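You operate a simulated robot arm through the tools that you are given. There is no shell and no other tool. Be economical: measure what you need, move in short steps, check, and stop when the job is done.

You run a simulated robot arm. Do the job below in one go: nothing can be reset, and whatever is moved stays where it is left.

TASK
Press the rivet started in the fixture slide till its head stands as proud as the press card says.
Fine: set the stop dial first; end with the fixture slide out and the dial back on 0 mm.

It is judged by the outcome, as a careful person would: the job done as asked, and still so three seconds after it is handed in. It fails if anything else is knocked over, pushed out of place, dropped, spilled or broken.

THE ROBOT
A 7-joint arm with a two-finger parallel gripper, fixed in place. Base frame: the origin is at the foot of the arm, x ahead of it, y to its left, z up; the work surface is at about z = 0.912. Lengths are in m, angles in rad, forces in N, time in s.
With the tool pointing down near the work surface it reaches from about 0.24 to 0.68 m from the base axis. Its first joint turns from -1.152 to 1.152 rad. Payload 2.4 kg.
The TCP is the grasp point between the finger pads, 0.03 m short of the fingertips. In the tool frame z runs along the fingers and y along their closing line. The gripper opens to 0.094 m. The fingers are 0.028 m wide and 0.01 m thick; the gripper's body (0.05 by 0.096 m) begins 0.055 m behind the TCP.
Orientation is that of the tool frame in the base frame, as [roll, pitch, yaw] about the fixed x, y, z axes, in that order (R = Rz(yaw) Ry(pitch) Rx(roll)). With the fingers straight down and closing along the base's y, the tool's x points along the base's -x, its y along +y and its z along -z.

THE INTERFACE
- The arm moves only by the tool servo_tool. Its argument "moves" is a list of rows, each an object (a shift or turn left out is 0, a gripper value left out holds the last) with "delta_pos": the shift along the tool's x, y, z in m, a list of three; "rotation": the turn, a rotation vector about the tool's x, y, z in rad, a list of three; "fingers": the opening in per cent of the stroke, from 0 (shut) to 100 (fully open). In form: [{"delta_pos": [dx, dy, dz], "rotation": [rx, ry, rz], "fingers": fingers}, ...]. A call has 1 to 20 rows; each row is the pose to reach, as a shift and turn from the pose commanded when the call began, along the tool's axes at that moment. Rows are played at 5 a second. More than 0.05 m and 0.15 rad between two rows, or a gripper value outside its range, and nothing of the call is played. A pose out of reach is approached as far as the arm can. The call stops where the force on the tool passes 40 N (or 10 N more than at its start, if that is more) or the arm is blocked; 0.2 s more then pass. The fingers move at their own pace (about 0.153 m/s each) and stop on an object; they squeeze with about 39 N. The grip force told is the motor's: it shows also when the fingers shut on nothing. Time passes only in rows, and 0.2 s behind the last, so rows that repeat a pose let the fingers close. The reply holds the time, the measured pose of the TCP, the force on the tool along the base axes, the opening and the grip force, in the units named above and with some noise, with the torque about the TCP (base axes, N m) and any sound that the robot's microphone picked up.
- Cameras (640 x 400 px; columns grow to the right, rows downward): "scene" is fixed at [0.056, 0.496, 1.4426]; the picture's right is [-0.49, -0.87, 0.00], its down [-0.51, 0.29, -0.81] and it looks along [0.71, -0.40, -0.59] (base axes); focal length 285 px, centre (320, 200). "wrist" rides on the gripper at [0.076, 0.014, -0.103] in the tool frame; the picture's right is [-0.18, 0.98, 0.00], its down [-0.75, -0.14, -0.64] and it looks along [-0.63, -0.12, 0.77] (tool axes); focal length 243 px, centre (320, 200). There is no depth. A picture from a camera that has moved, and an enlarged one, comes with that camera's place and axes in the base frame and with its lens.
- snapshot(camera): a new picture of that camera. No time passes.
- close_up(camera, box): a new picture of the part [left, top, right, bottom] of that camera's present view, enlarged. No time passes.
- job_done(): hands the job in; it is judged then, once.

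Go step by step. Nothing tells you positions but the pictures and the camera data: compare them with the known pose of the tool, close in by small moves and look again before you grip or let go. The budget is 120 turns and 64 pictures, counting those below and the enlarged ones. Unless the task says otherwise, let go and move clear before handing in, and close with one line.

The tools are called after ">>>" by a JSON object that holds its "api" and its "payload". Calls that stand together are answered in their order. servo_tool: Moves the arm, as the interface text tells. Its arguments: {"type":"object","properties":{"moves":{"type":"array"}},"required":["moves"]} The other tools are called the same way: snapshot (camera) takes a picture; close_up (camera, box) takes an enlarged picture of a part of a camera's view; job_done () hands the job in.

At the start:

```text
time: 0.0
tcp_pos: [0.2942, 0.3196, 1.2859]
ee_rot: [3.141, 0.0, -3.142]
force: [0.1, -0.4, 0.1]
torque: [-0.03, 0.06, -0.01]
opening: 0.094
grip_force: 0.0
```

scene: 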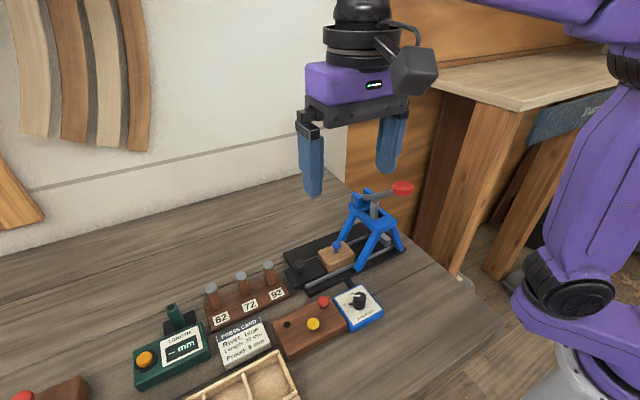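
wrist: 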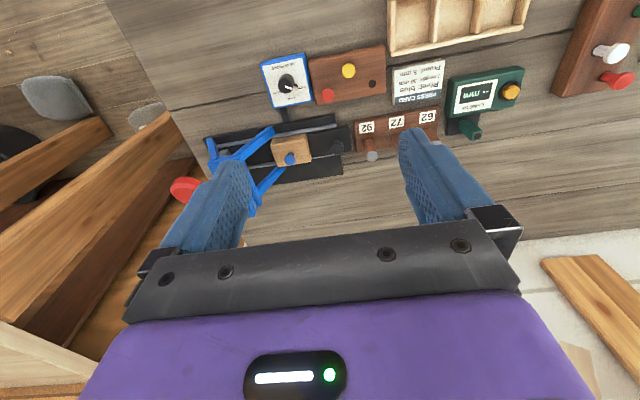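

I see a blue press with a slide holding a wooden block with a blue rivet, a stop dial, a press card, gauge blocks and a length gauge. I'll enlarge these first.

>>> {"api": "close_up", "payload": {"camera": "scene", "box": [270, 170, 430, 290]}}

>>> {"api": "close_up", "payload": {"camera": "scene", "box": [120, 260, 400, 400]}}

>>> {"api": "close_up", "payload": {"camera": "wrist", "box": [180, 30, 360, 190]}}

>>> {"api": "close_up", "payload": {"camera": "scene", "box": [330, 275, 390, 335]}}

```text
3.33 times, centred on (350, 230) of scene
camera zoom: at [0.056, 0.496, 1.4426], right [-0.49, -0.87, 0.0], down [-0.51, 0.29, -0.81], along [0.71, -0.4, -0.59], focal length 949 px, centre (220, 100)
```

zoom: 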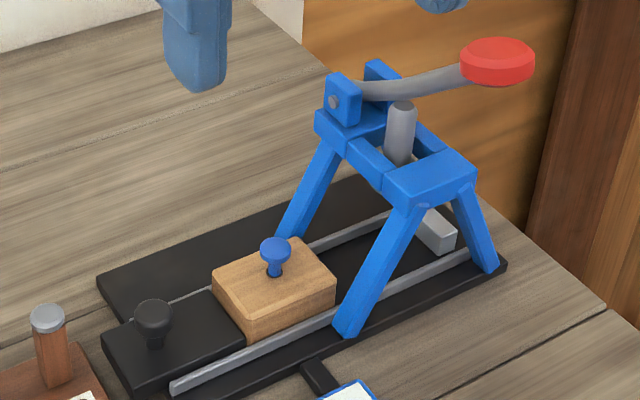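

```text
2.29 times, centred on (260, 330) of scene
camera zoom: at [0.056, 0.496, 1.4426], right [-0.49, -0.87, 0.0], down [-0.51, 0.29, -0.81], along [0.71, -0.4, -0.59], focal length 651 px, centre (457, -97)
```

zoom: 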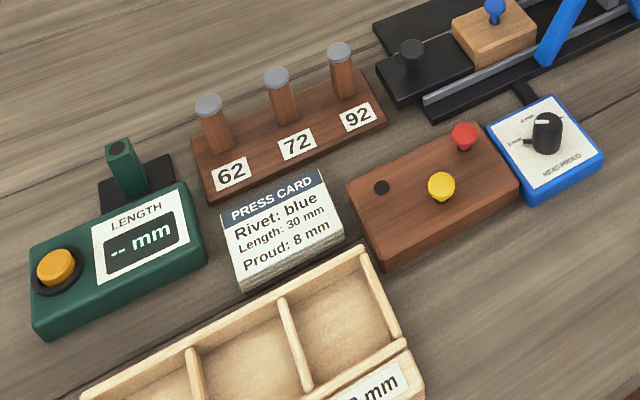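

```text
2.50 times, centred on (270, 110) of wrist
camera zoom: at [0.2184, 0.3333, 1.3879], right [0.18, 0.98, 0.0], down [0.75, -0.14, 0.64], along [0.63, -0.12, -0.77], focal length 606 px, centre (445, 425)
```

zoom: 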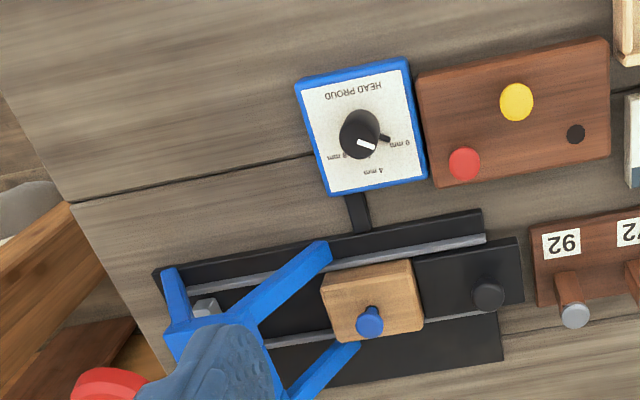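

```text
6.67 times, centred on (360, 305) of scene
camera zoom: at [0.056, 0.496, 1.4426], right [-0.49, -0.87, 0.0], down [-0.51, 0.29, -0.81], along [0.71, -0.4, -0.59], focal length 1898 px, centre (53, -500)
```

zoom: 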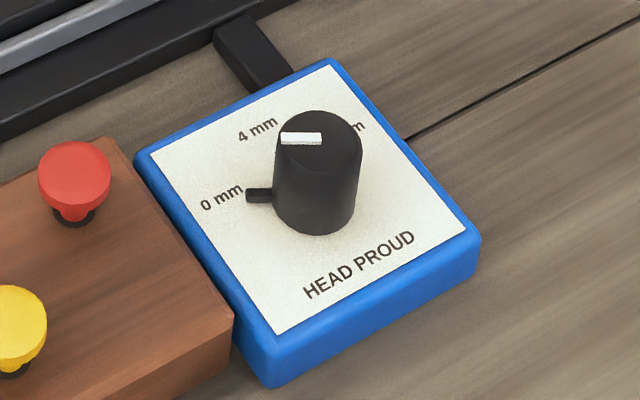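

The card says 8 mm proud for the blue rivet, and the dial's pointer is on 0. The dial is near (0.318, 0.258), so I'll move above it and look more closely.

>>> {"api": "servo_tool", "payload": {"moves": [{"delta_pos": [0, -0.03, 0.035]}, {"delta_pos": [0, -0.06, 0.07]}, {"delta_pos": [-0.01, -0.062, 0.11]}, {"delta_pos": [-0.024, -0.062, 0.15]}, {"delta_pos": [-0.024, -0.062, 0.19]}, {"delta_pos": [-0.024, -0.062, 0.21]}, {"delta_pos": [-0.024, -0.062, 0.21]}]}}

>>> {"api": "snapshot", "payload": {"camera": "wrist"}}

>>> {"api": "snapshot", "payload": {"camera": "scene"}}

```text
time: 1.6
tcp_pos: [0.3194, 0.259, 1.0764]
ee_rot: [-3.141, -0.001, 3.14]
force: [0.2, -0.3, 0.4]
torque: [-0.01, -0.01, -0.01]
opening: 0.0938
grip_force: 0.1
```

```text
57 pictures are left
camera wrist: at [0.2425, 0.2719, 1.1775], right [0.18, 0.98, 0.0], down [0.75, -0.14, 0.64], along [0.63, -0.12, -0.77], focal length 243 px, centre (320, 200)
```

wrist: 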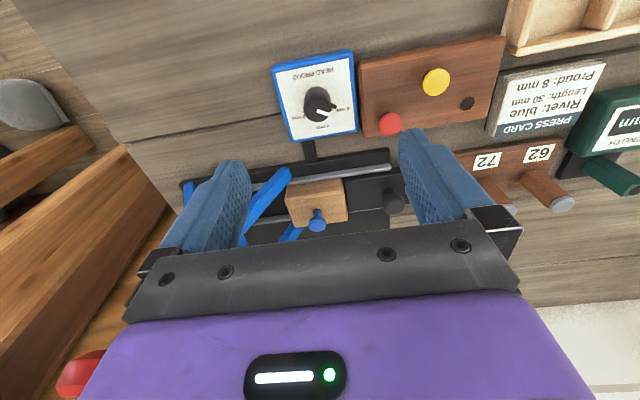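

```text
56 pictures are left
```

scene: 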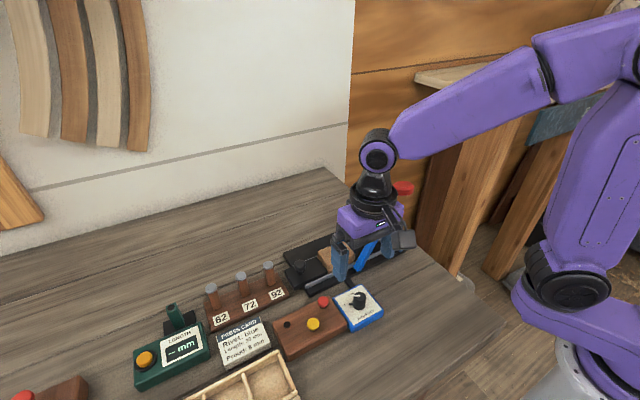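

>>> {"api": "close_up", "payload": {"camera": "wrist", "box": [265, 45, 365, 150]}}

```text
3.81 times, centred on (315, 98) of wrist
camera zoom: at [0.2425, 0.2719, 1.1775], right [0.18, 0.98, 0.0], down [0.75, -0.14, 0.64], along [0.63, -0.12, -0.77], focal length 924 px, centre (339, 590)
```

zoom: 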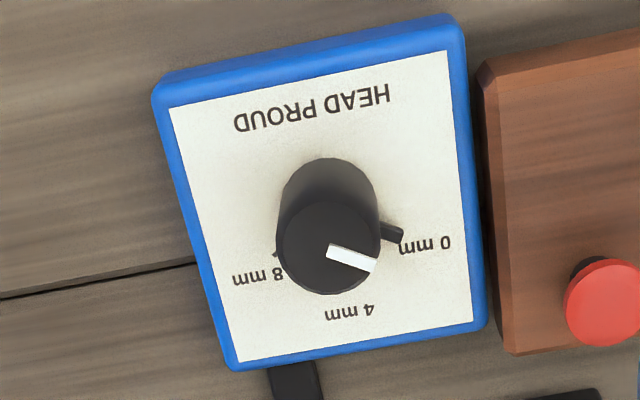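

The dial knob is about (0.316, 0.255), its top near z 0.965, and going 0→4→8 takes about 120° clockwise from above. I'll turn the gripper 60° counter-clockwise and set a narrower opening, then look again.

>>> {"api": "servo_tool", "payload": {"moves": [{"rotation": [0, 0, -0.15], "fingers": 50}, {"rotation": [0, 0, -0.3]}, {"rotation": [0, 0, -0.45]}, {"rotation": [0, 0, -0.6]}, {"rotation": [0, 0, -0.75]}, {"delta_pos": [0.003, -0.004, 0.03], "rotation": [0, 0, -0.9]}, {"delta_pos": [0.003, -0.004, 0.045], "rotation": [0, 0, -1.047]}, {"delta_pos": [0.003, -0.004, 0.045], "rotation": [0, 0, -1.047]}]}}

>>> {"api": "snapshot", "payload": {"camera": "wrist"}}

>>> {"api": "close_up", "payload": {"camera": "scene", "box": [290, 190, 430, 340]}}

```text
time: 3.4
tcp_pos: [0.3147, 0.2519, 1.0309]
ee_rot: [3.141, 0.002, -2.092]
force: [-0.2, -0.1, -0.6]
torque: [0.0, 0.04, -0.01]
opening: 0.047
grip_force: 0.1
```

```text
54 pictures are left
camera wrist: at [0.2645, 0.1941, 1.1327], right [-0.76, 0.65, 0.0], down [0.5, 0.58, 0.64], along [0.42, 0.49, -0.77], focal length 243 px, centre (320, 200)
```

wrist: 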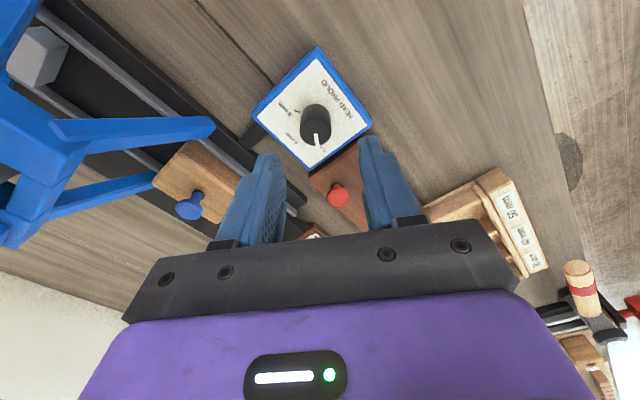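

```text
2.67 times, centred on (360, 265) of scene
camera zoom: at [0.056, 0.496, 1.4426], right [-0.49, -0.87, 0.0], down [-0.51, 0.29, -0.81], along [0.71, -0.4, -0.59], focal length 759 px, centre (213, 27)
```

zoom: 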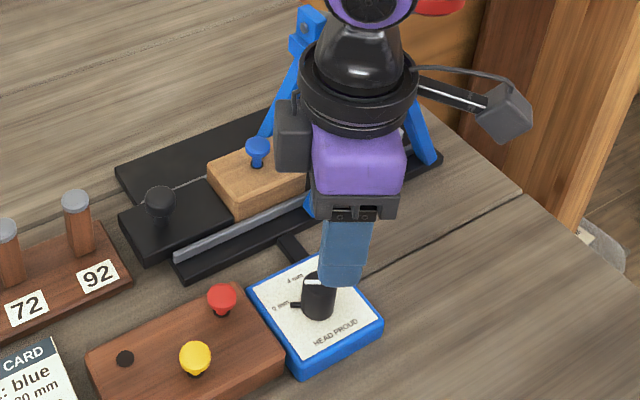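

The knob is nearly centred under the fingers. I'll descend around it and check before closing.

>>> {"api": "servo_tool", "payload": {"moves": [{"delta_pos": [-0.0028, -0.0019, 0.02]}, {"delta_pos": [-0.0028, -0.0019, 0.04]}, {"delta_pos": [-0.0028, -0.0019, 0.058]}, {"delta_pos": [-0.0028, -0.0019, 0.058]}]}}

>>> {"api": "close_up", "payload": {"camera": "wrist", "box": [230, 60, 410, 240]}}

>>> {"api": "close_up", "payload": {"camera": "scene", "box": [310, 240, 400, 340]}}

```text
time: 4.4
tcp_pos: [0.3178, 0.2552, 0.9735]
ee_rot: [-3.141, -0.001, -2.095]
force: [0.6, 0.1, 0.6]
torque: [-0.03, -0.02, 0.02]
opening: 0.0471
grip_force: 0.1
```

```text
2.22 times, centred on (320, 150) of wrist
camera zoom: at [0.2678, 0.1958, 1.075], right [-0.76, 0.65, 0.0], down [0.5, 0.58, 0.64], along [0.42, 0.49, -0.77], focal length 539 px, centre (320, 311)
```

zoom: 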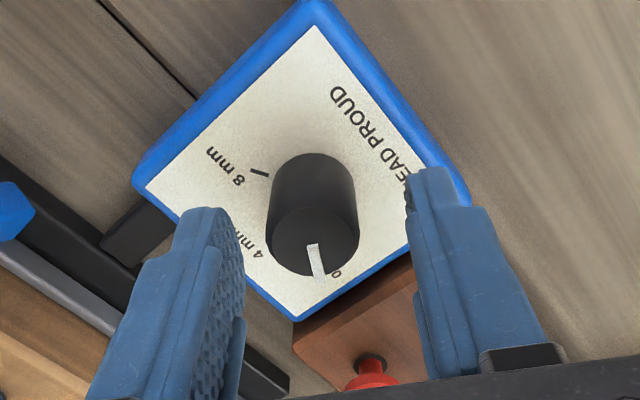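

```text
4.00 times, centred on (355, 290) of scene
camera zoom: at [0.056, 0.496, 1.4426], right [-0.49, -0.87, 0.0], down [-0.51, 0.29, -0.81], along [0.71, -0.4, -0.59], focal length 1139 px, centre (180, -160)
```

zoom: 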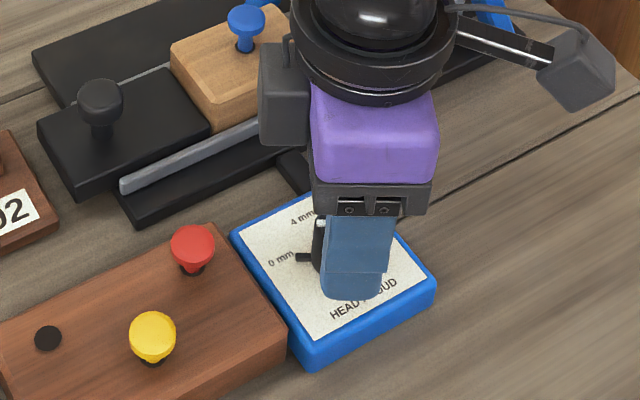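

The fingers straddle the knob, which is about 5 mm further along tool +x. I'll shift by that and close.

>>> {"api": "servo_tool", "payload": {"moves": [{"delta_pos": [0.005, -0.0015, 0.002]}, {"delta_pos": [0.005, -0.0015, 0.002], "fingers": 20}, {"delta_pos": [0.005, -0.0015, 0.002], "fingers": 15}, {"delta_pos": [0.005, -0.0015, 0.002], "fingers": 10}]}}

>>> {"api": "close_up", "payload": {"camera": "wrist", "box": [230, 60, 410, 240]}}

```text
time: 5.4
tcp_pos: [0.3178, 0.25, 0.971]
ee_rot: [3.141, 0.0, -2.097]
force: [5.8, -2.3, -2.1]
torque: [0.02, -0.26, -0.03]
opening: 0.0255
grip_force: 45.1
```

```text
2.22 times, centred on (320, 150) of wrist
camera zoom: at [0.2673, 0.1905, 1.0729], right [-0.76, 0.65, 0.0], down [0.5, 0.58, 0.64], along [0.42, 0.49, -0.77], focal length 539 px, centre (320, 311)
```

zoom: 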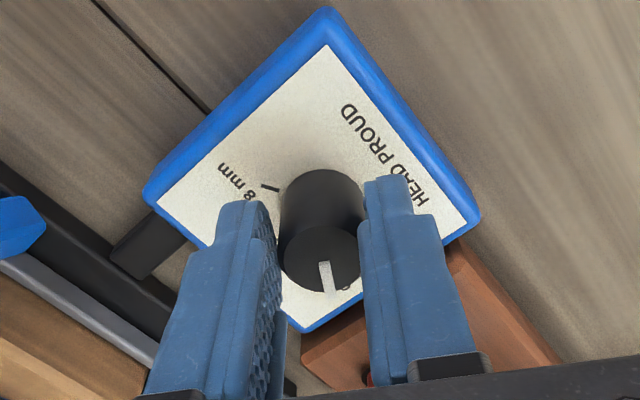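

The knob is gripped. I'll ease off the side force and turn 60° clockwise as a first half.

>>> {"api": "servo_tool", "payload": {"moves": [{"delta_pos": [0, -0.0015, 0]}, {"delta_pos": [0, -0.0015, 0], "rotation": [0, 0, 0.12]}, {"delta_pos": [0, -0.0015, 0], "rotation": [0, 0, 0.25]}, {"delta_pos": [0, -0.0015, 0], "rotation": [0, 0, 0.4]}, {"delta_pos": [0, -0.0015, 0], "rotation": [0, 0, 0.55]}, {"delta_pos": [0, -0.0015, 0], "rotation": [0, 0, 0.7]}, {"delta_pos": [0, -0.0015, 0], "rotation": [0, 0, 0.85]}, {"delta_pos": [0, -0.0015, 0], "rotation": [0, 0, 0.95]}, {"delta_pos": [0, -0.0015, 0], "rotation": [0, 0, 1.047]}]}}

>>> {"api": "close_up", "payload": {"camera": "wrist", "box": [230, 60, 410, 240]}}

```text
time: 6.8
tcp_pos: [0.3159, 0.253, 0.9716]
ee_rot: [3.138, -0.003, -2.775]
force: [-3.0, 4.4, -1.1]
torque: [0.12, 0.08, 0.02]
opening: 0.0253
grip_force: 44.5
stopped in row 7: the force on the tool passed its limit at 40 N (the readings are from after the stop); the commanded pose is now the measured one
```

```text
2.22 times, centred on (320, 150) of wrist
camera zoom: at [0.2397, 0.2382, 1.0732], right [-0.18, 0.98, 0.0], down [0.76, 0.14, 0.64], along [0.63, 0.12, -0.77], focal length 539 px, centre (320, 311)
```

zoom: 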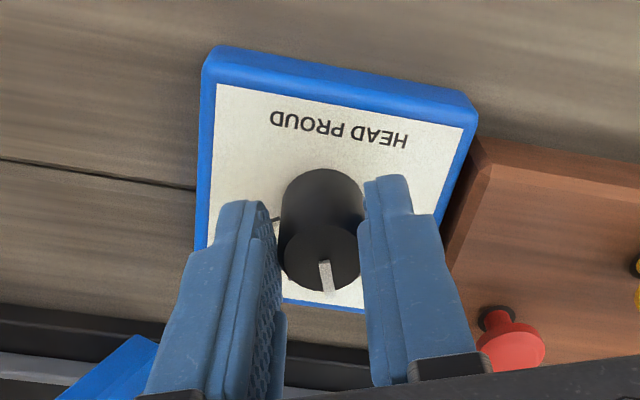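

The turn stopped on force after about 39°, probably because my turning axis is slightly off the knob's. I'll probe with a 1 mm shift to learn the force direction.

>>> {"api": "servo_tool", "payload": {"moves": [{"delta_pos": [0, 0.001, 0]}, {"delta_pos": [0, 0.001, 0]}]}}

```text
time: 7.4
tcp_pos: [0.3165, 0.2536, 0.972]
ee_rot: [3.14, -0.003, -2.777]
force: [-4.5, -1.8, 1.3]
torque: [0.33, -0.78, -0.02]
opening: 0.0257
grip_force: 45.4
```

>>> {"api": "servo_tool", "payload": {"moves": [{"delta_pos": [0.001, 0, 0]}, {"delta_pos": [0.001, 0, 0], "rotation": [0, 0, 0.08]}, {"delta_pos": [0.001, 0, 0], "rotation": [0, 0, 0.16]}, {"delta_pos": [0.001, 0, 0], "rotation": [0, 0, 0.24]}]}}

```text
time: 8.4
tcp_pos: [0.3155, 0.2537, 0.9715]
ee_rot: [3.136, 0.001, -3.016]
force: [3.9, 9.7, -7.0]
torque: [0.03, -0.12, 0.05]
opening: 0.0253
grip_force: 45.2
```

>>> {"api": "servo_tool", "payload": {"moves": [{"delta_pos": [0, 0.001, -0.0005]}, {"delta_pos": [0, 0.0015, -0.001]}, {"delta_pos": [0, 0.0015, -0.001], "rotation": [0, 0, 0.08]}, {"delta_pos": [0, 0.0015, -0.001], "rotation": [0, 0, 0.16]}]}}

>>> {"api": "close_up", "payload": {"camera": "wrist", "box": [230, 60, 410, 240]}}

```text
time: 9.4
tcp_pos: [0.3167, 0.2543, 0.9721]
ee_rot: [-3.141, -0.004, 3.107]
force: [7.6, 13.1, -33.4]
torque: [0.25, 0.25, 0.11]
opening: 0.0255
grip_force: 45.4
```

```text
2.22 times, centred on (320, 150) of wrist
camera zoom: at [0.2399, 0.2715, 1.0735], right [0.22, 0.98, 0.0], down [0.75, -0.17, 0.64], along [0.62, -0.14, -0.77], focal length 539 px, centre (320, 311)
```

zoom: 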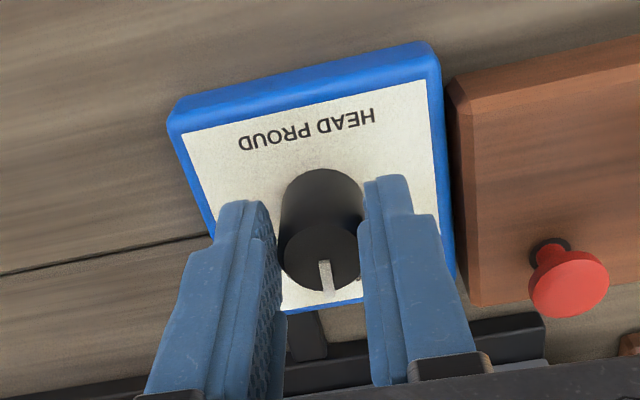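

Now it's turned about 62°, i.e. around 4 mm. I'll undo the upward pull and continue.

>>> {"api": "servo_tool", "payload": {"moves": [{"delta_pos": [-0.0002, 0.0004, 0.0013]}, {"delta_pos": [-0.0002, 0.0004, 0.0013], "rotation": [0, 0, 0.08]}, {"delta_pos": [-0.0002, 0.0004, 0.0013], "rotation": [0, 0, 0.16]}, {"delta_pos": [-0.0002, 0.0004, 0.0013], "rotation": [0, 0, 0.24]}]}}

```text
time: 10.4
tcp_pos: [0.3152, 0.2563, 0.9715]
ee_rot: [3.136, -0.003, 2.867]
force: [2.1, 17.0, 3.9]
torque: [0.42, 1.08, 0.08]
opening: 0.0255
grip_force: 45.0
```

>>> {"api": "servo_tool", "payload": {"moves": [{"delta_pos": [0, 0.0007, 0]}, {"delta_pos": [0, 0.0012, 0]}, {"delta_pos": [0, 0.0012, 0]}]}}

```text
time: 11.2
tcp_pos: [0.3156, 0.2565, 0.9708]
ee_rot: [3.14, -0.003, 2.868]
force: [-4.1, 12.9, 18.3]
torque: [-0.03, -0.99, 0.07]
opening: 0.0256
grip_force: 44.6
```

>>> {"api": "servo_tool", "payload": {"moves": [{"delta_pos": [0, 0.001, -0.0005]}, {"delta_pos": [0, 0.002, -0.0007]}, {"delta_pos": [0, 0.002, -0.0007]}]}}

```text
time: 12.0
tcp_pos: [0.3153, 0.2565, 0.9705]
ee_rot: [-3.14, -0.003, 2.866]
force: [-3.2, -1.1, 14.0]
torque: [-0.3, -1.0, -0.03]
opening: 0.0256
grip_force: 44.9
```

Side forces are near zero now. I'll continue turning.

>>> {"api": "servo_tool", "payload": {"moves": [{"delta_pos": [0, 0, -0.0003]}, {"delta_pos": [0, 0, -0.0005], "rotation": [0, 0, 0.08]}, {"delta_pos": [0, 0.0004, -0.0005], "rotation": [0, 0, 0.16]}, {"delta_pos": [0, 0.0008, -0.0005], "rotation": [0, 0, 0.24]}, {"delta_pos": [0, 0.0012, -0.0005], "rotation": [0, 0, 0.32]}]}}

>>> {"api": "close_up", "payload": {"camera": "wrist", "box": [230, 60, 410, 240]}}

>>> {"api": "close_up", "payload": {"camera": "scene", "box": [310, 240, 400, 340]}}

```text
time: 13.2
tcp_pos: [0.3169, 0.2598, 0.9717]
ee_rot: [-3.14, -0.003, 2.545]
force: [5.7, -5.5, -23.4]
torque: [0.34, 0.24, -0.01]
opening: 0.0255
grip_force: 45.1
```

```text
2.22 times, centred on (320, 150) of wrist
camera zoom: at [0.2618, 0.3124, 1.0735], right [0.7, 0.71, 0.0], down [0.55, -0.54, 0.64], along [0.45, -0.45, -0.77], focal length 539 px, centre (320, 311)
```

zoom: 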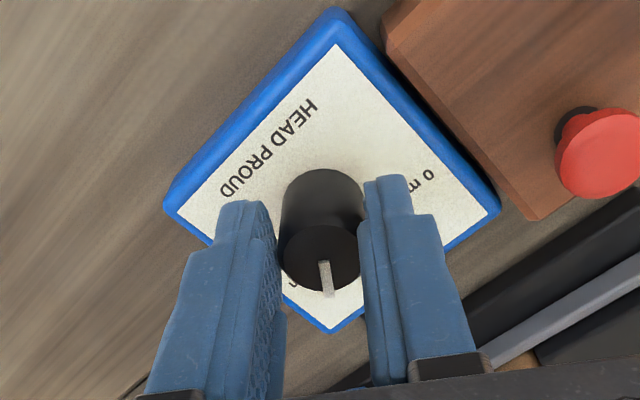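

```text
4.00 times, centred on (355, 290) of scene
camera zoom: at [0.0564, 0.496, 1.4426], right [-0.49, -0.87, 0.0], down [-0.51, 0.29, -0.81], along [0.71, -0.4, -0.59], focal length 1139 px, centre (180, -160)
```

zoom: 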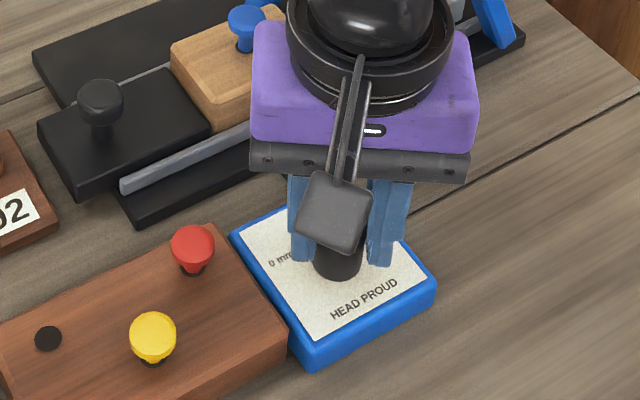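

About 94° so far and the box hasn't moved. I'll continue toward 8 mm.

>>> {"api": "servo_tool", "payload": {"moves": [{"delta_pos": [0, 0, 0.0006]}, {"delta_pos": [0, 0, 0.0006], "rotation": [0, 0, 0.08]}, {"delta_pos": [0, 0.0003, 0.0006], "rotation": [0, 0, 0.16]}, {"delta_pos": [0, 0.0005, 0.0006], "rotation": [0, 0, 0.24]}, {"delta_pos": [0, 0.0007, 0.0006], "rotation": [0, 0, 0.32]}]}}

>>> {"api": "snapshot", "payload": {"camera": "wrist"}}

```text
time: 14.4
tcp_pos: [0.3183, 0.259, 0.9716]
ee_rot: [-3.141, -0.002, 2.226]
force: [13.1, -6.8, -22.2]
torque: [-0.02, -0.32, 0.04]
opening: 0.0254
grip_force: 45.0
```

```text
45 pictures are left
camera wrist: at [0.2825, 0.3279, 1.0735], right [0.89, 0.45, 0.0], down [0.35, -0.69, 0.64], along [0.29, -0.57, -0.77], focal length 243 px, centre (320, 200)
```

wrist: 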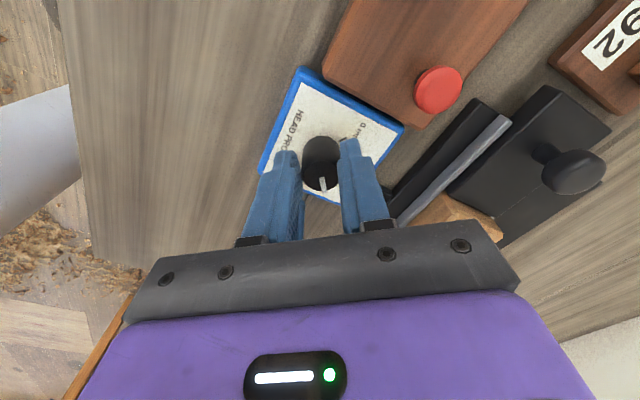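

Turned about 112°; I'll let go and lift to read the pointer against the tick.

>>> {"api": "servo_tool", "payload": {"moves": [{"delta_pos": [0, 0, 0.0007]}, {"delta_pos": [0, 0, 0.0007], "fingers": 50}, {"delta_pos": [0, 0, 0], "fingers": 50}, {"delta_pos": [0, 0, -0.03]}, {"delta_pos": [0, 0, -0.06]}, {"delta_pos": [0, 0, -0.1]}, {"delta_pos": [0, 0, -0.1]}]}}

>>> {"api": "close_up", "payload": {"camera": "wrist", "box": [250, 60, 380, 180]}}

>>> {"api": "close_up", "payload": {"camera": "scene", "box": [330, 270, 390, 335]}}

```text
time: 16.0
tcp_pos: [0.317, 0.259, 1.0724]
ee_rot: [-3.141, -0.003, 2.227]
force: [-0.9, -0.1, -0.8]
torque: [0.03, -0.01, 0.0]
opening: 0.047
grip_force: 0.1
```

```text
3.33 times, centred on (315, 120) of wrist
camera zoom: at [0.2822, 0.3275, 1.1739], right [0.89, 0.45, 0.0], down [0.35, -0.68, 0.64], along [0.29, -0.57, -0.77], focal length 809 px, centre (337, 467)
```

zoom: 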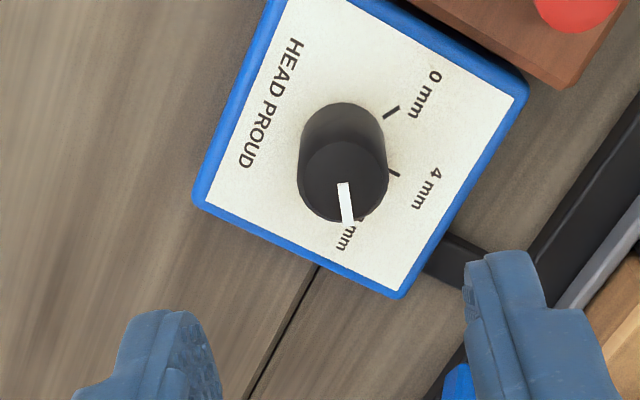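

```text
6.15 times, centred on (360, 302) of scene
camera zoom: at [0.056, 0.496, 1.4426], right [-0.49, -0.87, 0.0], down [-0.51, 0.29, -0.81], along [0.71, -0.4, -0.59], focal length 1752 px, centre (74, -431)
```

zoom: 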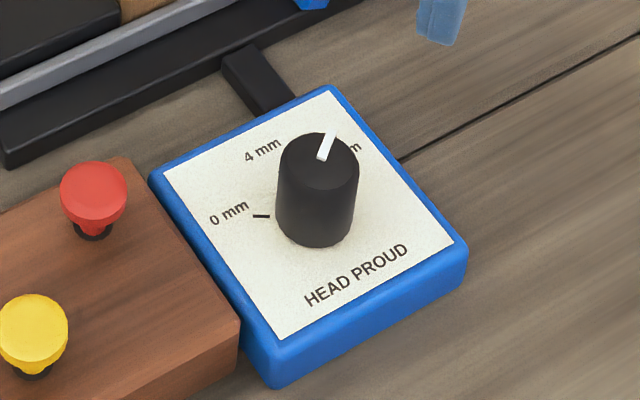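

The pointer reads about 6–7° short of 8 mm (ticks at 30°, 90°, 150°; pointer about 144°). I'll grip again and turn a little more.

>>> {"api": "servo_tool", "payload": {"moves": [{"delta_pos": [0, 0, 0.04]}, {"delta_pos": [0, 0, 0.08]}, {"delta_pos": [0, 0, 0.1]}, {"delta_pos": [0, 0, 0.1], "fingers": 20}, {"delta_pos": [0, 0, 0.1], "fingers": 10}, {"delta_pos": [0, 0, 0.1], "rotation": [0, 0, 0.06]}, {"delta_pos": [0, 0, 0.1], "rotation": [0, 0, 0.12]}, {"delta_pos": [0, 0, 0.1], "rotation": [0, 0, 0.12]}]}}

```text
time: 17.8
tcp_pos: [0.3168, 0.2606, 0.97]
ee_rot: [3.138, -0.004, 2.108]
force: [12.4, 12.8, -17.4]
torque: [0.06, -0.3, 0.62]
opening: 0.0252
grip_force: 44.9
```

The twist reaction rose, which suggests an end stop at 8 mm. I'll let go, lift and look.

>>> {"api": "servo_tool", "payload": {"moves": [{"delta_pos": [0, 0, 0], "fingers": 50}, {"delta_pos": [0, 0, 0], "fingers": 50}, {"delta_pos": [0, 0, -0.03]}, {"delta_pos": [0, 0, -0.06]}, {"delta_pos": [0, 0, -0.1]}, {"delta_pos": [0, 0, -0.12]}, {"delta_pos": [0, 0, -0.12]}]}}

>>> {"api": "close_up", "payload": {"camera": "wrist", "box": [250, 60, 380, 180]}}

>>> {"api": "close_up", "payload": {"camera": "scene", "box": [330, 270, 390, 335]}}

```text
time: 19.4
tcp_pos: [0.317, 0.2589, 1.0905]
ee_rot: [-3.14, -0.002, 2.105]
force: [0.7, -0.7, 0.0]
torque: [0.01, 0.0, 0.0]
opening: 0.047
grip_force: 0.0
```

```text
3.33 times, centred on (315, 120) of wrist
camera zoom: at [0.2907, 0.3316, 1.1931], right [0.94, 0.34, 0.0], down [0.27, -0.72, 0.64], along [0.22, -0.6, -0.77], focal length 809 px, centre (337, 467)
```

zoom: 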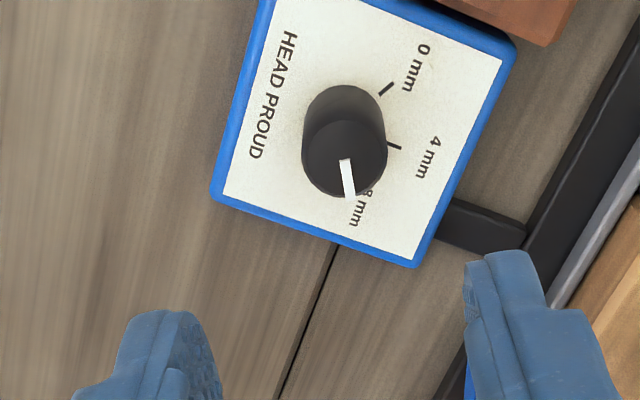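

```text
6.15 times, centred on (360, 302) of scene
camera zoom: at [0.056, 0.496, 1.4426], right [-0.49, -0.87, 0.0], down [-0.51, 0.29, -0.81], along [0.71, -0.4, -0.59], focal length 1752 px, centre (74, -431)
```

zoom: 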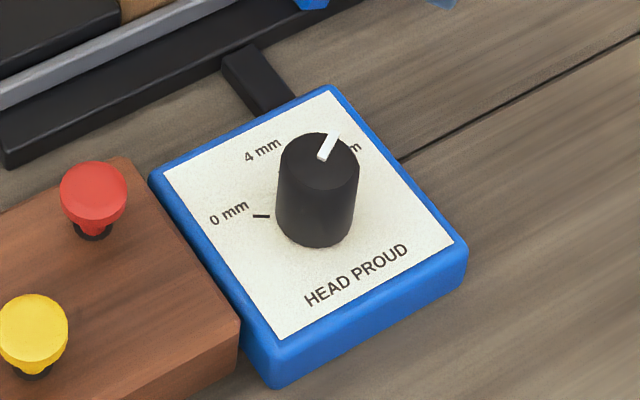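

The dial reads 8 mm. Next is the slide's black knob near (0.447, 0.324, 0.96), and I'll move above it with the fingers closing along base x.

>>> {"api": "servo_tool", "payload": {"moves": [{"delta_pos": [0.0, 0.03, 0], "rotation": [0, 0, 0.1]}, {"delta_pos": [0, 0.065, 0], "rotation": [0, 0, 0.2]}, {"delta_pos": [-0.003, 0.1, 0], "rotation": [0, 0, 0.32]}, {"delta_pos": [-0.006, 0.13, 0.01], "rotation": [0, 0, 0.43]}, {"delta_pos": [-0.0095, 0.1455, 0.03], "rotation": [0, 0, 0.534]}, {"delta_pos": [-0.0095, 0.1455, 0.03], "rotation": [0, 0, 0.534]}]}}

>>> {"api": "snapshot", "payload": {"camera": "wrist"}}

>>> {"api": "close_up", "payload": {"camera": "scene", "box": [260, 170, 430, 300]}}

```text
time: 20.8
tcp_pos: [0.448, 0.3263, 1.0603]
ee_rot: [-3.14, -0.001, 1.57]
force: [-0.5, 0.4, -0.2]
torque: [0.01, 0.01, 0.01]
opening: 0.0468
grip_force: 0.1
```

```text
40 pictures are left
camera wrist: at [0.4613, 0.4015, 1.1622], right [0.98, -0.18, 0.0], down [-0.14, -0.76, 0.64], along [-0.12, -0.63, -0.77], focal length 243 px, centre (320, 200)
```

wrist: 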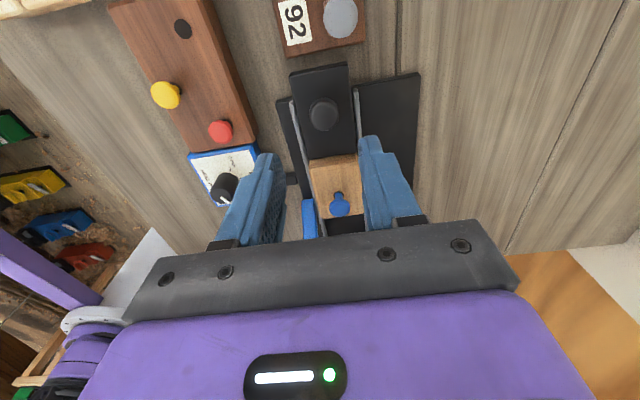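

```text
3.08 times, centred on (345, 235) of scene
camera zoom: at [0.056, 0.496, 1.4426], right [-0.49, -0.87, 0.0], down [-0.51, 0.29, -0.81], along [0.71, -0.4, -0.59], focal length 876 px, centre (243, 92)
```

zoom: 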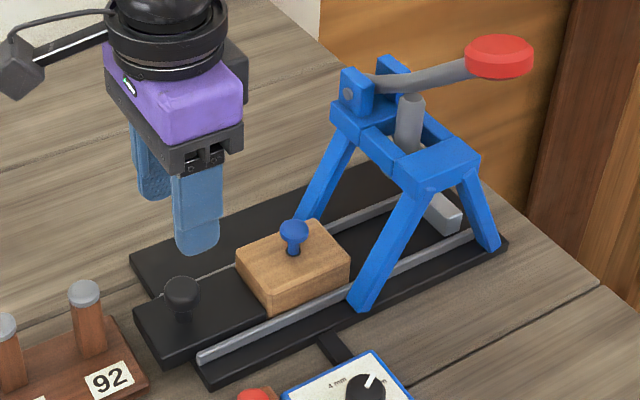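

The knob sits right under the gripper. I'll descend and look before closing.

>>> {"api": "servo_tool", "payload": {"moves": [{"delta_pos": [0.001, 0.0005, 0.04]}, {"delta_pos": [0.001, 0.0005, 0.07]}, {"delta_pos": [0.001, 0.0005, 0.086]}, {"delta_pos": [0.001, 0.0005, 0.086]}]}}

>>> {"api": "close_up", "payload": {"camera": "wrist", "box": [220, 60, 420, 260]}}

>>> {"api": "close_up", "payload": {"camera": "scene", "box": [250, 190, 350, 300]}}

```text
time: 21.8
tcp_pos: [0.4466, 0.3264, 0.9752]
ee_rot: [-3.14, 0.0, 1.574]
force: [0.5, 0.2, -0.3]
torque: [-0.01, 0.0, 0.0]
opening: 0.0471
grip_force: 0.1
```

```text
2.00 times, centred on (320, 160) of wrist
camera zoom: at [0.4609, 0.4026, 1.0768], right [0.98, -0.18, 0.0], down [-0.14, -0.76, 0.64], along [-0.12, -0.63, -0.77], focal length 485 px, centre (320, 280)
```

zoom: 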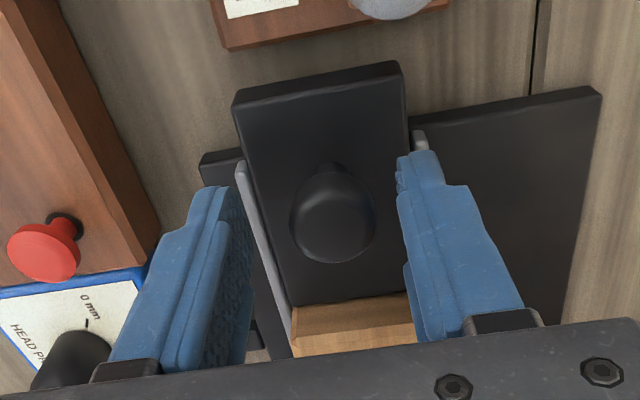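

```text
3.64 times, centred on (300, 245) of scene
camera zoom: at [0.056, 0.496, 1.4426], right [-0.49, -0.87, 0.0], down [-0.51, 0.29, -0.81], along [0.71, -0.4, -0.59], focal length 1035 px, centre (393, 36)
```

zoom: 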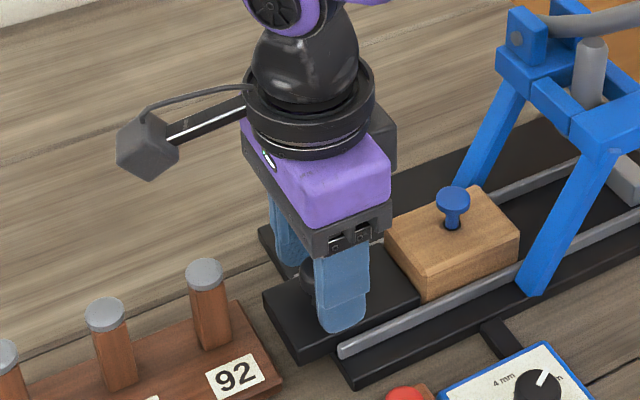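

The knob is between the fingers, so I'll close on it.

>>> {"api": "servo_tool", "payload": {"moves": [{"delta_pos": [0.001, 0.003, 0.001]}, {"delta_pos": [0.001, 0.003, 0.001], "fingers": 15}, {"delta_pos": [0.001, 0.003, 0.001], "fingers": 5}, {"delta_pos": [0.001, 0.003, 0.001], "fingers": 5}]}}

```text
time: 22.8
tcp_pos: [0.4508, 0.3275, 0.9747]
ee_rot: [-3.139, -0.002, 1.571]
force: [4.5, -0.1, -3.8]
torque: [0.06, -0.09, 0.02]
opening: 0.0254
grip_force: 44.9
```

Gripped. I'll push the slide in toward −y with small steps, checking halfway.

>>> {"api": "servo_tool", "payload": {"moves": [{"delta_pos": [-0.01, 0, 0]}, {"delta_pos": [-0.02, 0, 0]}, {"delta_pos": [-0.03, 0, 0]}, {"delta_pos": [-0.04, 0, 0]}, {"delta_pos": [-0.05, 0, 0]}]}}

>>> {"api": "snapshot", "payload": {"camera": "scene"}}

```text
time: 24.0
tcp_pos: [0.4495, 0.276, 0.9761]
ee_rot: [-3.139, -0.001, 1.573]
force: [4.1, 1.1, -11.6]
torque: [0.39, -0.15, 0.04]
opening: 0.0249
grip_force: 45.2
```

```text
36 pictures are left
```

scene: 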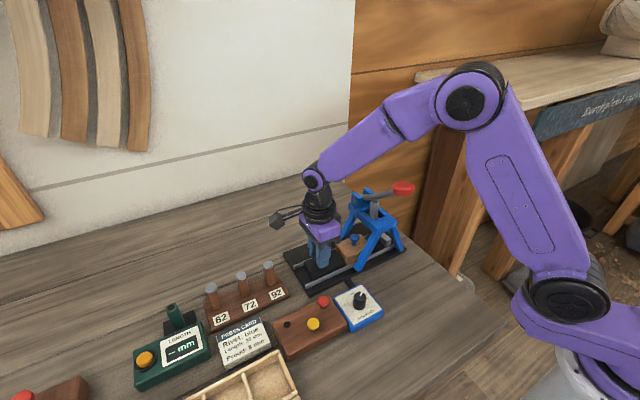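

>>> {"api": "servo_tool", "payload": {"moves": [{"delta_pos": [-0.008, 0, 0.0003]}, {"delta_pos": [-0.016, 0, 0.0003]}, {"delta_pos": [-0.024, 0, 0.0003]}, {"delta_pos": [-0.03, 0, 0.0003]}]}}

>>> {"api": "close_up", "payload": {"camera": "scene", "box": [270, 160, 430, 290]}}

```text
time: 25.0
tcp_pos: [0.4511, 0.2474, 0.9733]
ee_rot: [-3.14, -0.001, 1.574]
force: [-2.3, 1.2, 5.9]
torque: [-0.32, 0.08, 0.02]
opening: 0.0251
grip_force: 45.2
```

```text
3.08 times, centred on (350, 225) of scene
camera zoom: at [0.0558, 0.496, 1.4426], right [-0.49, -0.87, 0.0], down [-0.51, 0.29, -0.81], along [0.71, -0.4, -0.59], focal length 876 px, centre (228, 123)
```

zoom: 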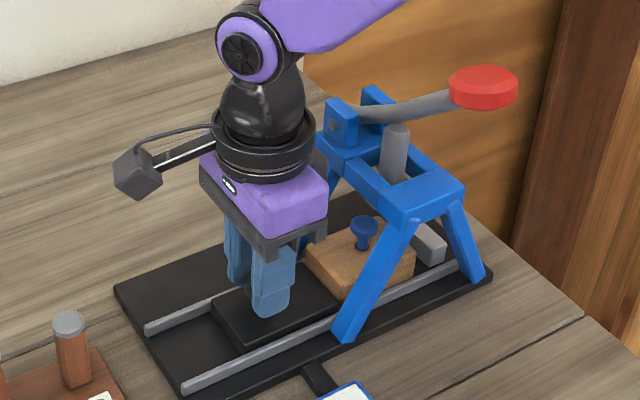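

The block is nearly at the grey stop, but my wrist is closing on the press's front post. I'll release, back off to +y, and push the knob with closed fingertips for the last stretch.

>>> {"api": "servo_tool", "payload": {"moves": [{"fingers": 50}, {"fingers": 50}, {"delta_pos": [0, 0, -0.025]}, {"delta_pos": [0.02, 0, -0.035]}, {"delta_pos": [0.045, 0, -0.035], "fingers": 0}, {"delta_pos": [0.045, 0, -0.015], "fingers": 0}, {"delta_pos": [0.045, 0, 0.001], "fingers": 0}, {"delta_pos": [0.045, 0, 0.001], "fingers": 0}]}}

>>> {"api": "close_up", "payload": {"camera": "scene", "box": [270, 160, 430, 290]}}

>>> {"api": "snapshot", "payload": {"camera": "wrist"}}

```text
time: 26.8
tcp_pos: [0.4502, 0.2925, 0.9725]
ee_rot: [-3.138, -0.002, 1.572]
force: [0.5, 0.2, 0.1]
torque: [-0.04, 0.01, -0.01]
opening: 0.0
grip_force: 32.6
```

```text
3.08 times, centred on (350, 225) of scene
camera zoom: at [0.056, 0.496, 1.4426], right [-0.49, -0.87, 0.0], down [-0.51, 0.29, -0.81], along [0.71, -0.4, -0.59], focal length 876 px, centre (228, 123)
```

zoom: 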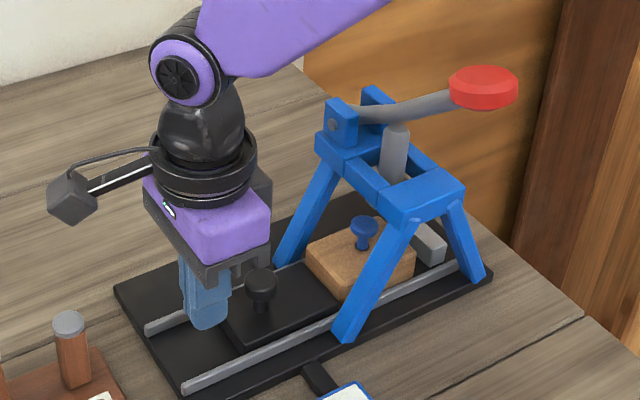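

```text
33 pictures are left
camera wrist: at [0.4644, 0.3684, 1.0744], right [0.98, -0.18, 0.0], down [-0.14, -0.76, 0.64], along [-0.12, -0.63, -0.77], focal length 243 px, centre (320, 200)
```

wrist: 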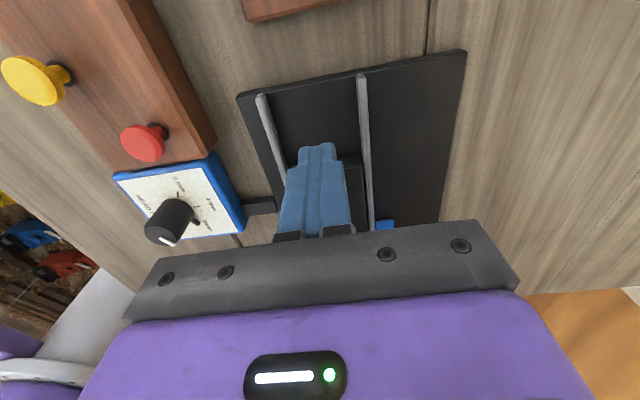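

>>> {"api": "servo_tool", "payload": {"moves": [{"delta_pos": [-0.01, 0, 0]}, {"delta_pos": [-0.018, 0, 0]}, {"delta_pos": [-0.024, 0, 0]}, {"delta_pos": [-0.029, 0, 0]}, {"delta_pos": [-0.034, 0, 0]}, {"delta_pos": [-0.039, 0, 0]}, {"delta_pos": [-0.043, 0, 0]}, {"delta_pos": [-0.046, 0, 0]}, {"delta_pos": [-0.049, 0, 0]}]}}

>>> {"api": "close_up", "payload": {"camera": "scene", "box": [270, 160, 430, 290]}}

```text
time: 28.9
tcp_pos: [0.4488, 0.252, 0.9747]
ee_rot: [3.136, -0.013, 1.582]
force: [0.3, 4.5, -0.6]
torque: [0.15, 0.06, 0.02]
opening: 0.0
grip_force: 33.3
stopped in row 9: the force on the tool passed its limit at 42 N (the readings are from after the stop); the commanded pose is now the measured one
```

```text
3.08 times, centred on (350, 225) of scene
camera zoom: at [0.056, 0.4961, 1.4425], right [-0.49, -0.87, 0.0], down [-0.51, 0.29, -0.81], along [0.71, -0.4, -0.59], focal length 876 px, centre (228, 123)
```

zoom: 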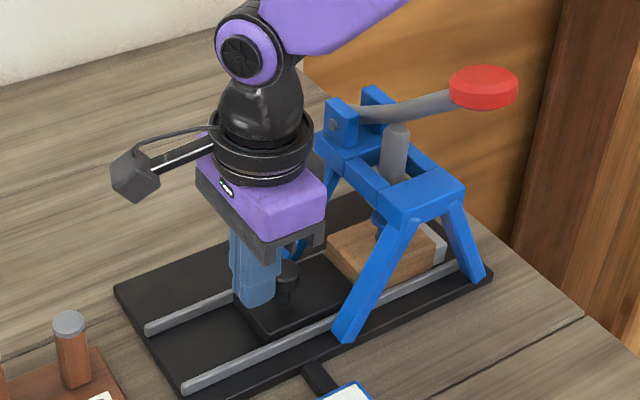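

The slide is against its stop with the rivet under the ram. I'll back off, rise high, and move over the red lever end to locate it.

>>> {"api": "servo_tool", "payload": {"moves": [{"delta_pos": [0.03, 0, 0]}, {"delta_pos": [0.04, 0, -0.04]}, {"delta_pos": [0.04, 0, -0.085]}, {"delta_pos": [0.04, 0, -0.13]}, {"delta_pos": [0.04, 0, -0.175]}, {"delta_pos": [0.04, 0, -0.22]}, {"delta_pos": [0.04, 0, -0.26]}, {"delta_pos": [0.0, 0, -0.28]}, {"delta_pos": [-0.045, 0, -0.28]}, {"delta_pos": [-0.09, 0, -0.28]}, {"delta_pos": [-0.135, 0, -0.28]}, {"delta_pos": [-0.18, 0, -0.28]}, {"delta_pos": [-0.2, 0, -0.28]}, {"delta_pos": [-0.2, 0, -0.28]}]}}

>>> {"api": "snapshot", "payload": {"camera": "wrist"}}

>>> {"api": "snapshot", "payload": {"camera": "scene"}}

```text
time: 31.9
tcp_pos: [0.4505, 0.0477, 1.2496]
ee_rot: [3.137, -0.01, 1.582]
force: [1.3, -0.9, 0.1]
torque: [0.03, 0.0, 0.01]
opening: 0.0
grip_force: 33.0
```

```text
31 pictures are left
camera wrist: at [0.4631, 0.1215, 1.3535], right [0.98, -0.17, 0.0], down [-0.14, -0.76, 0.63], along [-0.11, -0.62, -0.77], focal length 243 px, centre (320, 200)
```

wrist: 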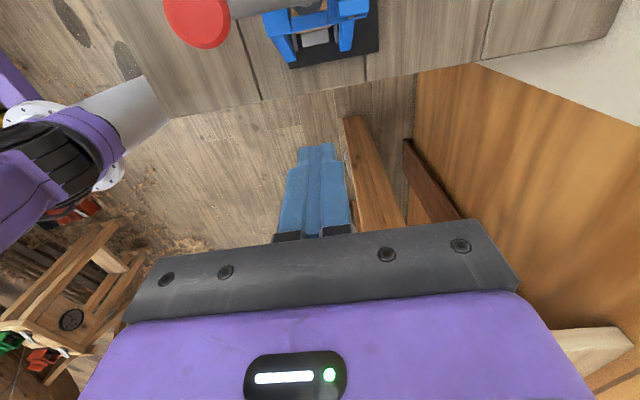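

```text
30 pictures are left
```

scene: 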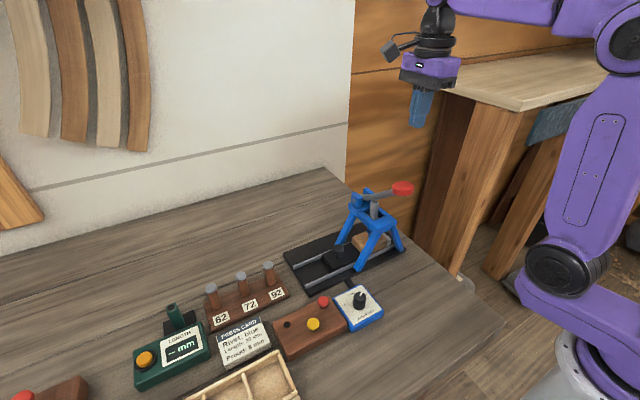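

The red lever end triangulates to about (0.38, 0.128, 1.14), and the lever points toward −x. I'll move above it and refine.

>>> {"api": "servo_tool", "payload": {"moves": [{"delta_pos": [0.03, -0.025, 0]}, {"delta_pos": [0.06, -0.05, 0]}, {"delta_pos": [0.08, -0.072, 0]}, {"delta_pos": [0.08, -0.072, 0.02]}, {"delta_pos": [0.08, -0.072, 0.02]}]}}

>>> {"api": "snapshot", "payload": {"camera": "wrist"}}

>>> {"api": "close_up", "payload": {"camera": "scene", "box": [320, 80, 480, 280]}}

```text
time: 33.1
tcp_pos: [0.3783, 0.126, 1.2319]
ee_rot: [3.137, -0.011, 1.581]
force: [-0.1, 0.8, 0.6]
torque: [0.0, -0.02, 0.01]
opening: 0.0
grip_force: 32.8
```

```text
29 pictures are left
camera wrist: at [0.3905, 0.2015, 1.3347], right [0.98, -0.17, 0.0], down [-0.14, -0.76, 0.63], along [-0.11, -0.62, -0.77], focal length 243 px, centre (320, 200)
```

wrist: 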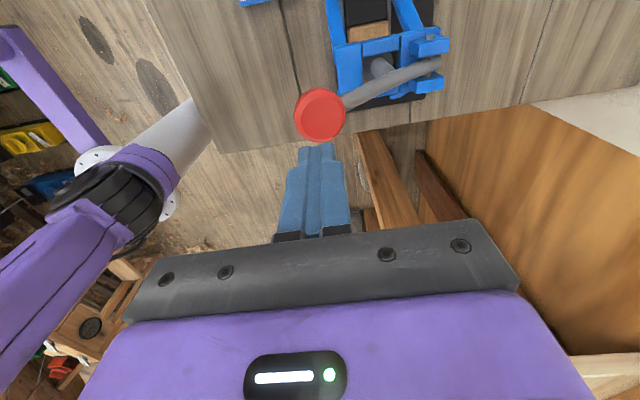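

```text
2.00 times, centred on (400, 180) of scene
camera zoom: at [0.0559, 0.496, 1.4426], right [-0.49, -0.87, 0.0], down [-0.51, 0.29, -0.81], along [0.71, -0.4, -0.59], focal length 569 px, centre (160, 240)
```

zoom: 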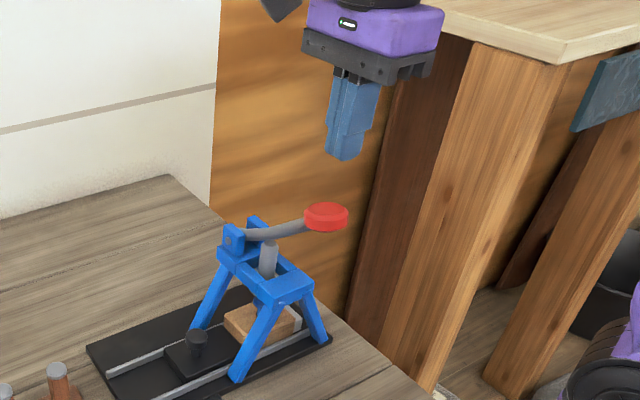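

The lever cap's top is about (0.379, 0.131, 1.137). I'll come down on it with closed fingertips in small steps.

>>> {"api": "servo_tool", "payload": {"moves": [{"delta_pos": [0.005, 0, 0.02]}, {"delta_pos": [0.005, 0, 0.045]}, {"delta_pos": [0.005, 0, 0.055]}, {"delta_pos": [0.005, 0, 0.062]}, {"delta_pos": [0.005, 0, 0.068]}, {"delta_pos": [0.005, 0, 0.074]}]}}

>>> {"api": "close_up", "payload": {"camera": "scene", "box": [320, 130, 440, 280]}}

```text
time: 34.5
tcp_pos: [0.3785, 0.1326, 1.1581]
ee_rot: [3.136, -0.011, 1.581]
force: [-3.3, 0.3, 4.5]
torque: [-0.06, 0.12, -0.07]
opening: 0.0
grip_force: 32.9
```

```text
2.67 times, centred on (380, 205) of scene
camera zoom: at [0.0558, 0.496, 1.4426], right [-0.49, -0.87, 0.0], down [-0.51, 0.29, -0.81], along [0.71, -0.4, -0.59], focal length 759 px, centre (160, 187)
```

zoom: 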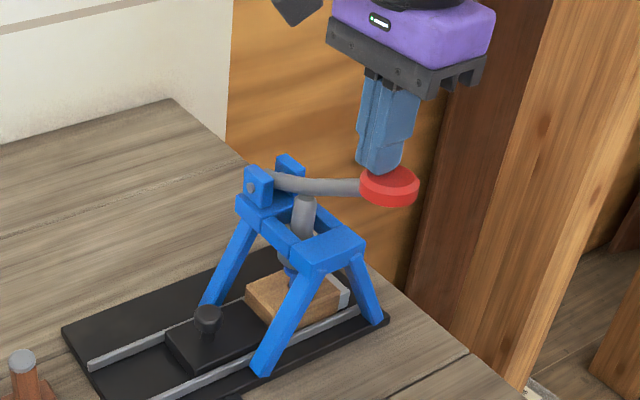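

Contact made and the lever is moving with light force. I'll continue down.

>>> {"api": "servo_tool", "payload": {"moves": [{"delta_pos": [0, 0, 0.004]}, {"delta_pos": [0, -0.0005, 0.008]}, {"delta_pos": [0, -0.001, 0.012]}, {"delta_pos": [0, -0.0015, 0.016]}]}}

>>> {"api": "close_up", "payload": {"camera": "scene", "box": [320, 150, 420, 280]}}

```text
time: 35.5
tcp_pos: [0.3766, 0.1336, 1.1416]
ee_rot: [3.135, -0.01, 1.582]
force: [-2.1, 0.4, 3.4]
torque: [-0.03, 0.07, -0.02]
opening: 0.0
grip_force: 32.7
```

```text
3.08 times, centred on (370, 215) of scene
camera zoom: at [0.0558, 0.496, 1.4426], right [-0.49, -0.87, 0.0], down [-0.51, 0.29, -0.81], along [0.71, -0.4, -0.59], focal length 876 px, centre (166, 154)
```

zoom: 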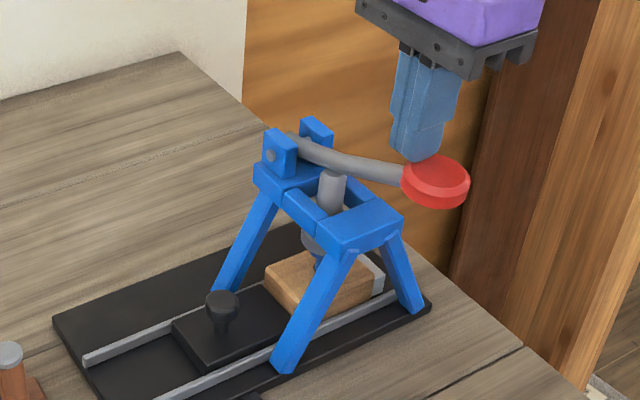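

The fingertips are near the cap's inner edge, so I'll recentre toward −x and go on.

>>> {"api": "servo_tool", "payload": {"moves": [{"delta_pos": [-0.001, -0.004, -0.001]}, {"delta_pos": [-0.003, -0.008, 0]}, {"delta_pos": [-0.003, -0.0085, 0.004]}, {"delta_pos": [-0.003, -0.009, 0.008]}, {"delta_pos": [-0.003, -0.0095, 0.012]}]}}

>>> {"api": "close_up", "payload": {"camera": "scene", "box": [320, 150, 420, 280]}}

```text
time: 36.7
tcp_pos: [0.3664, 0.1284, 1.1297]
ee_rot: [3.139, -0.011, 1.579]
force: [-8.8, -1.2, 8.5]
torque: [-0.03, 0.2, -0.01]
opening: 0.0
grip_force: 33.0
```

```text
3.08 times, centred on (370, 215) of scene
camera zoom: at [0.0556, 0.4959, 1.4426], right [-0.49, -0.87, 0.0], down [-0.51, 0.29, -0.81], along [0.71, -0.4, -0.59], focal length 876 px, centre (166, 154)
```

zoom: 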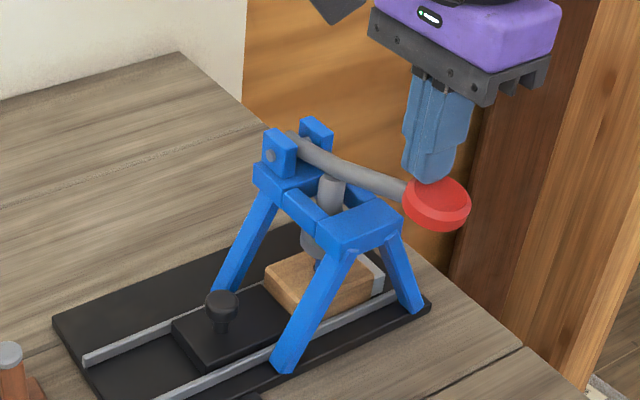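

The lever now swings down and back toward the press with force rising. I'll follow that arc.

>>> {"api": "servo_tool", "payload": {"moves": [{"delta_pos": [0, 0.0005, 0.004]}, {"delta_pos": [0, 0.001, 0.008]}, {"delta_pos": [0, 0.002, 0.012]}, {"delta_pos": [0, 0.003, 0.016]}]}}

>>> {"api": "close_up", "payload": {"camera": "scene", "box": [320, 150, 420, 280]}}

```text
time: 37.7
tcp_pos: [0.3707, 0.1294, 1.1137]
ee_rot: [3.137, -0.01, 1.582]
force: [-5.2, 0.7, 5.1]
torque: [-0.02, 0.18, -0.02]
opening: 0.0
grip_force: 32.6
```

```text
3.08 times, centred on (370, 215) of scene
camera zoom: at [0.0557, 0.496, 1.4426], right [-0.49, -0.87, 0.0], down [-0.51, 0.29, -0.81], along [0.71, -0.4, -0.59], focal length 876 px, centre (166, 154)
```

zoom: 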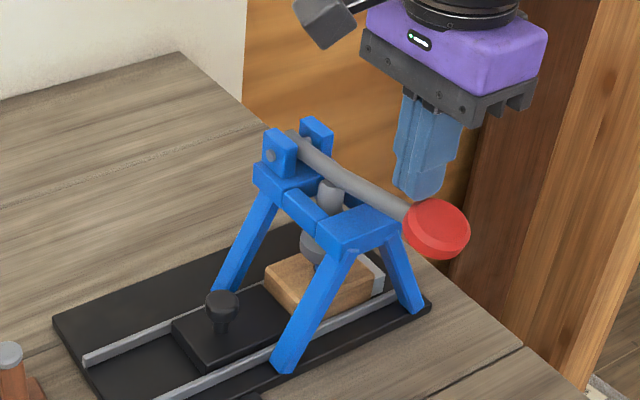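

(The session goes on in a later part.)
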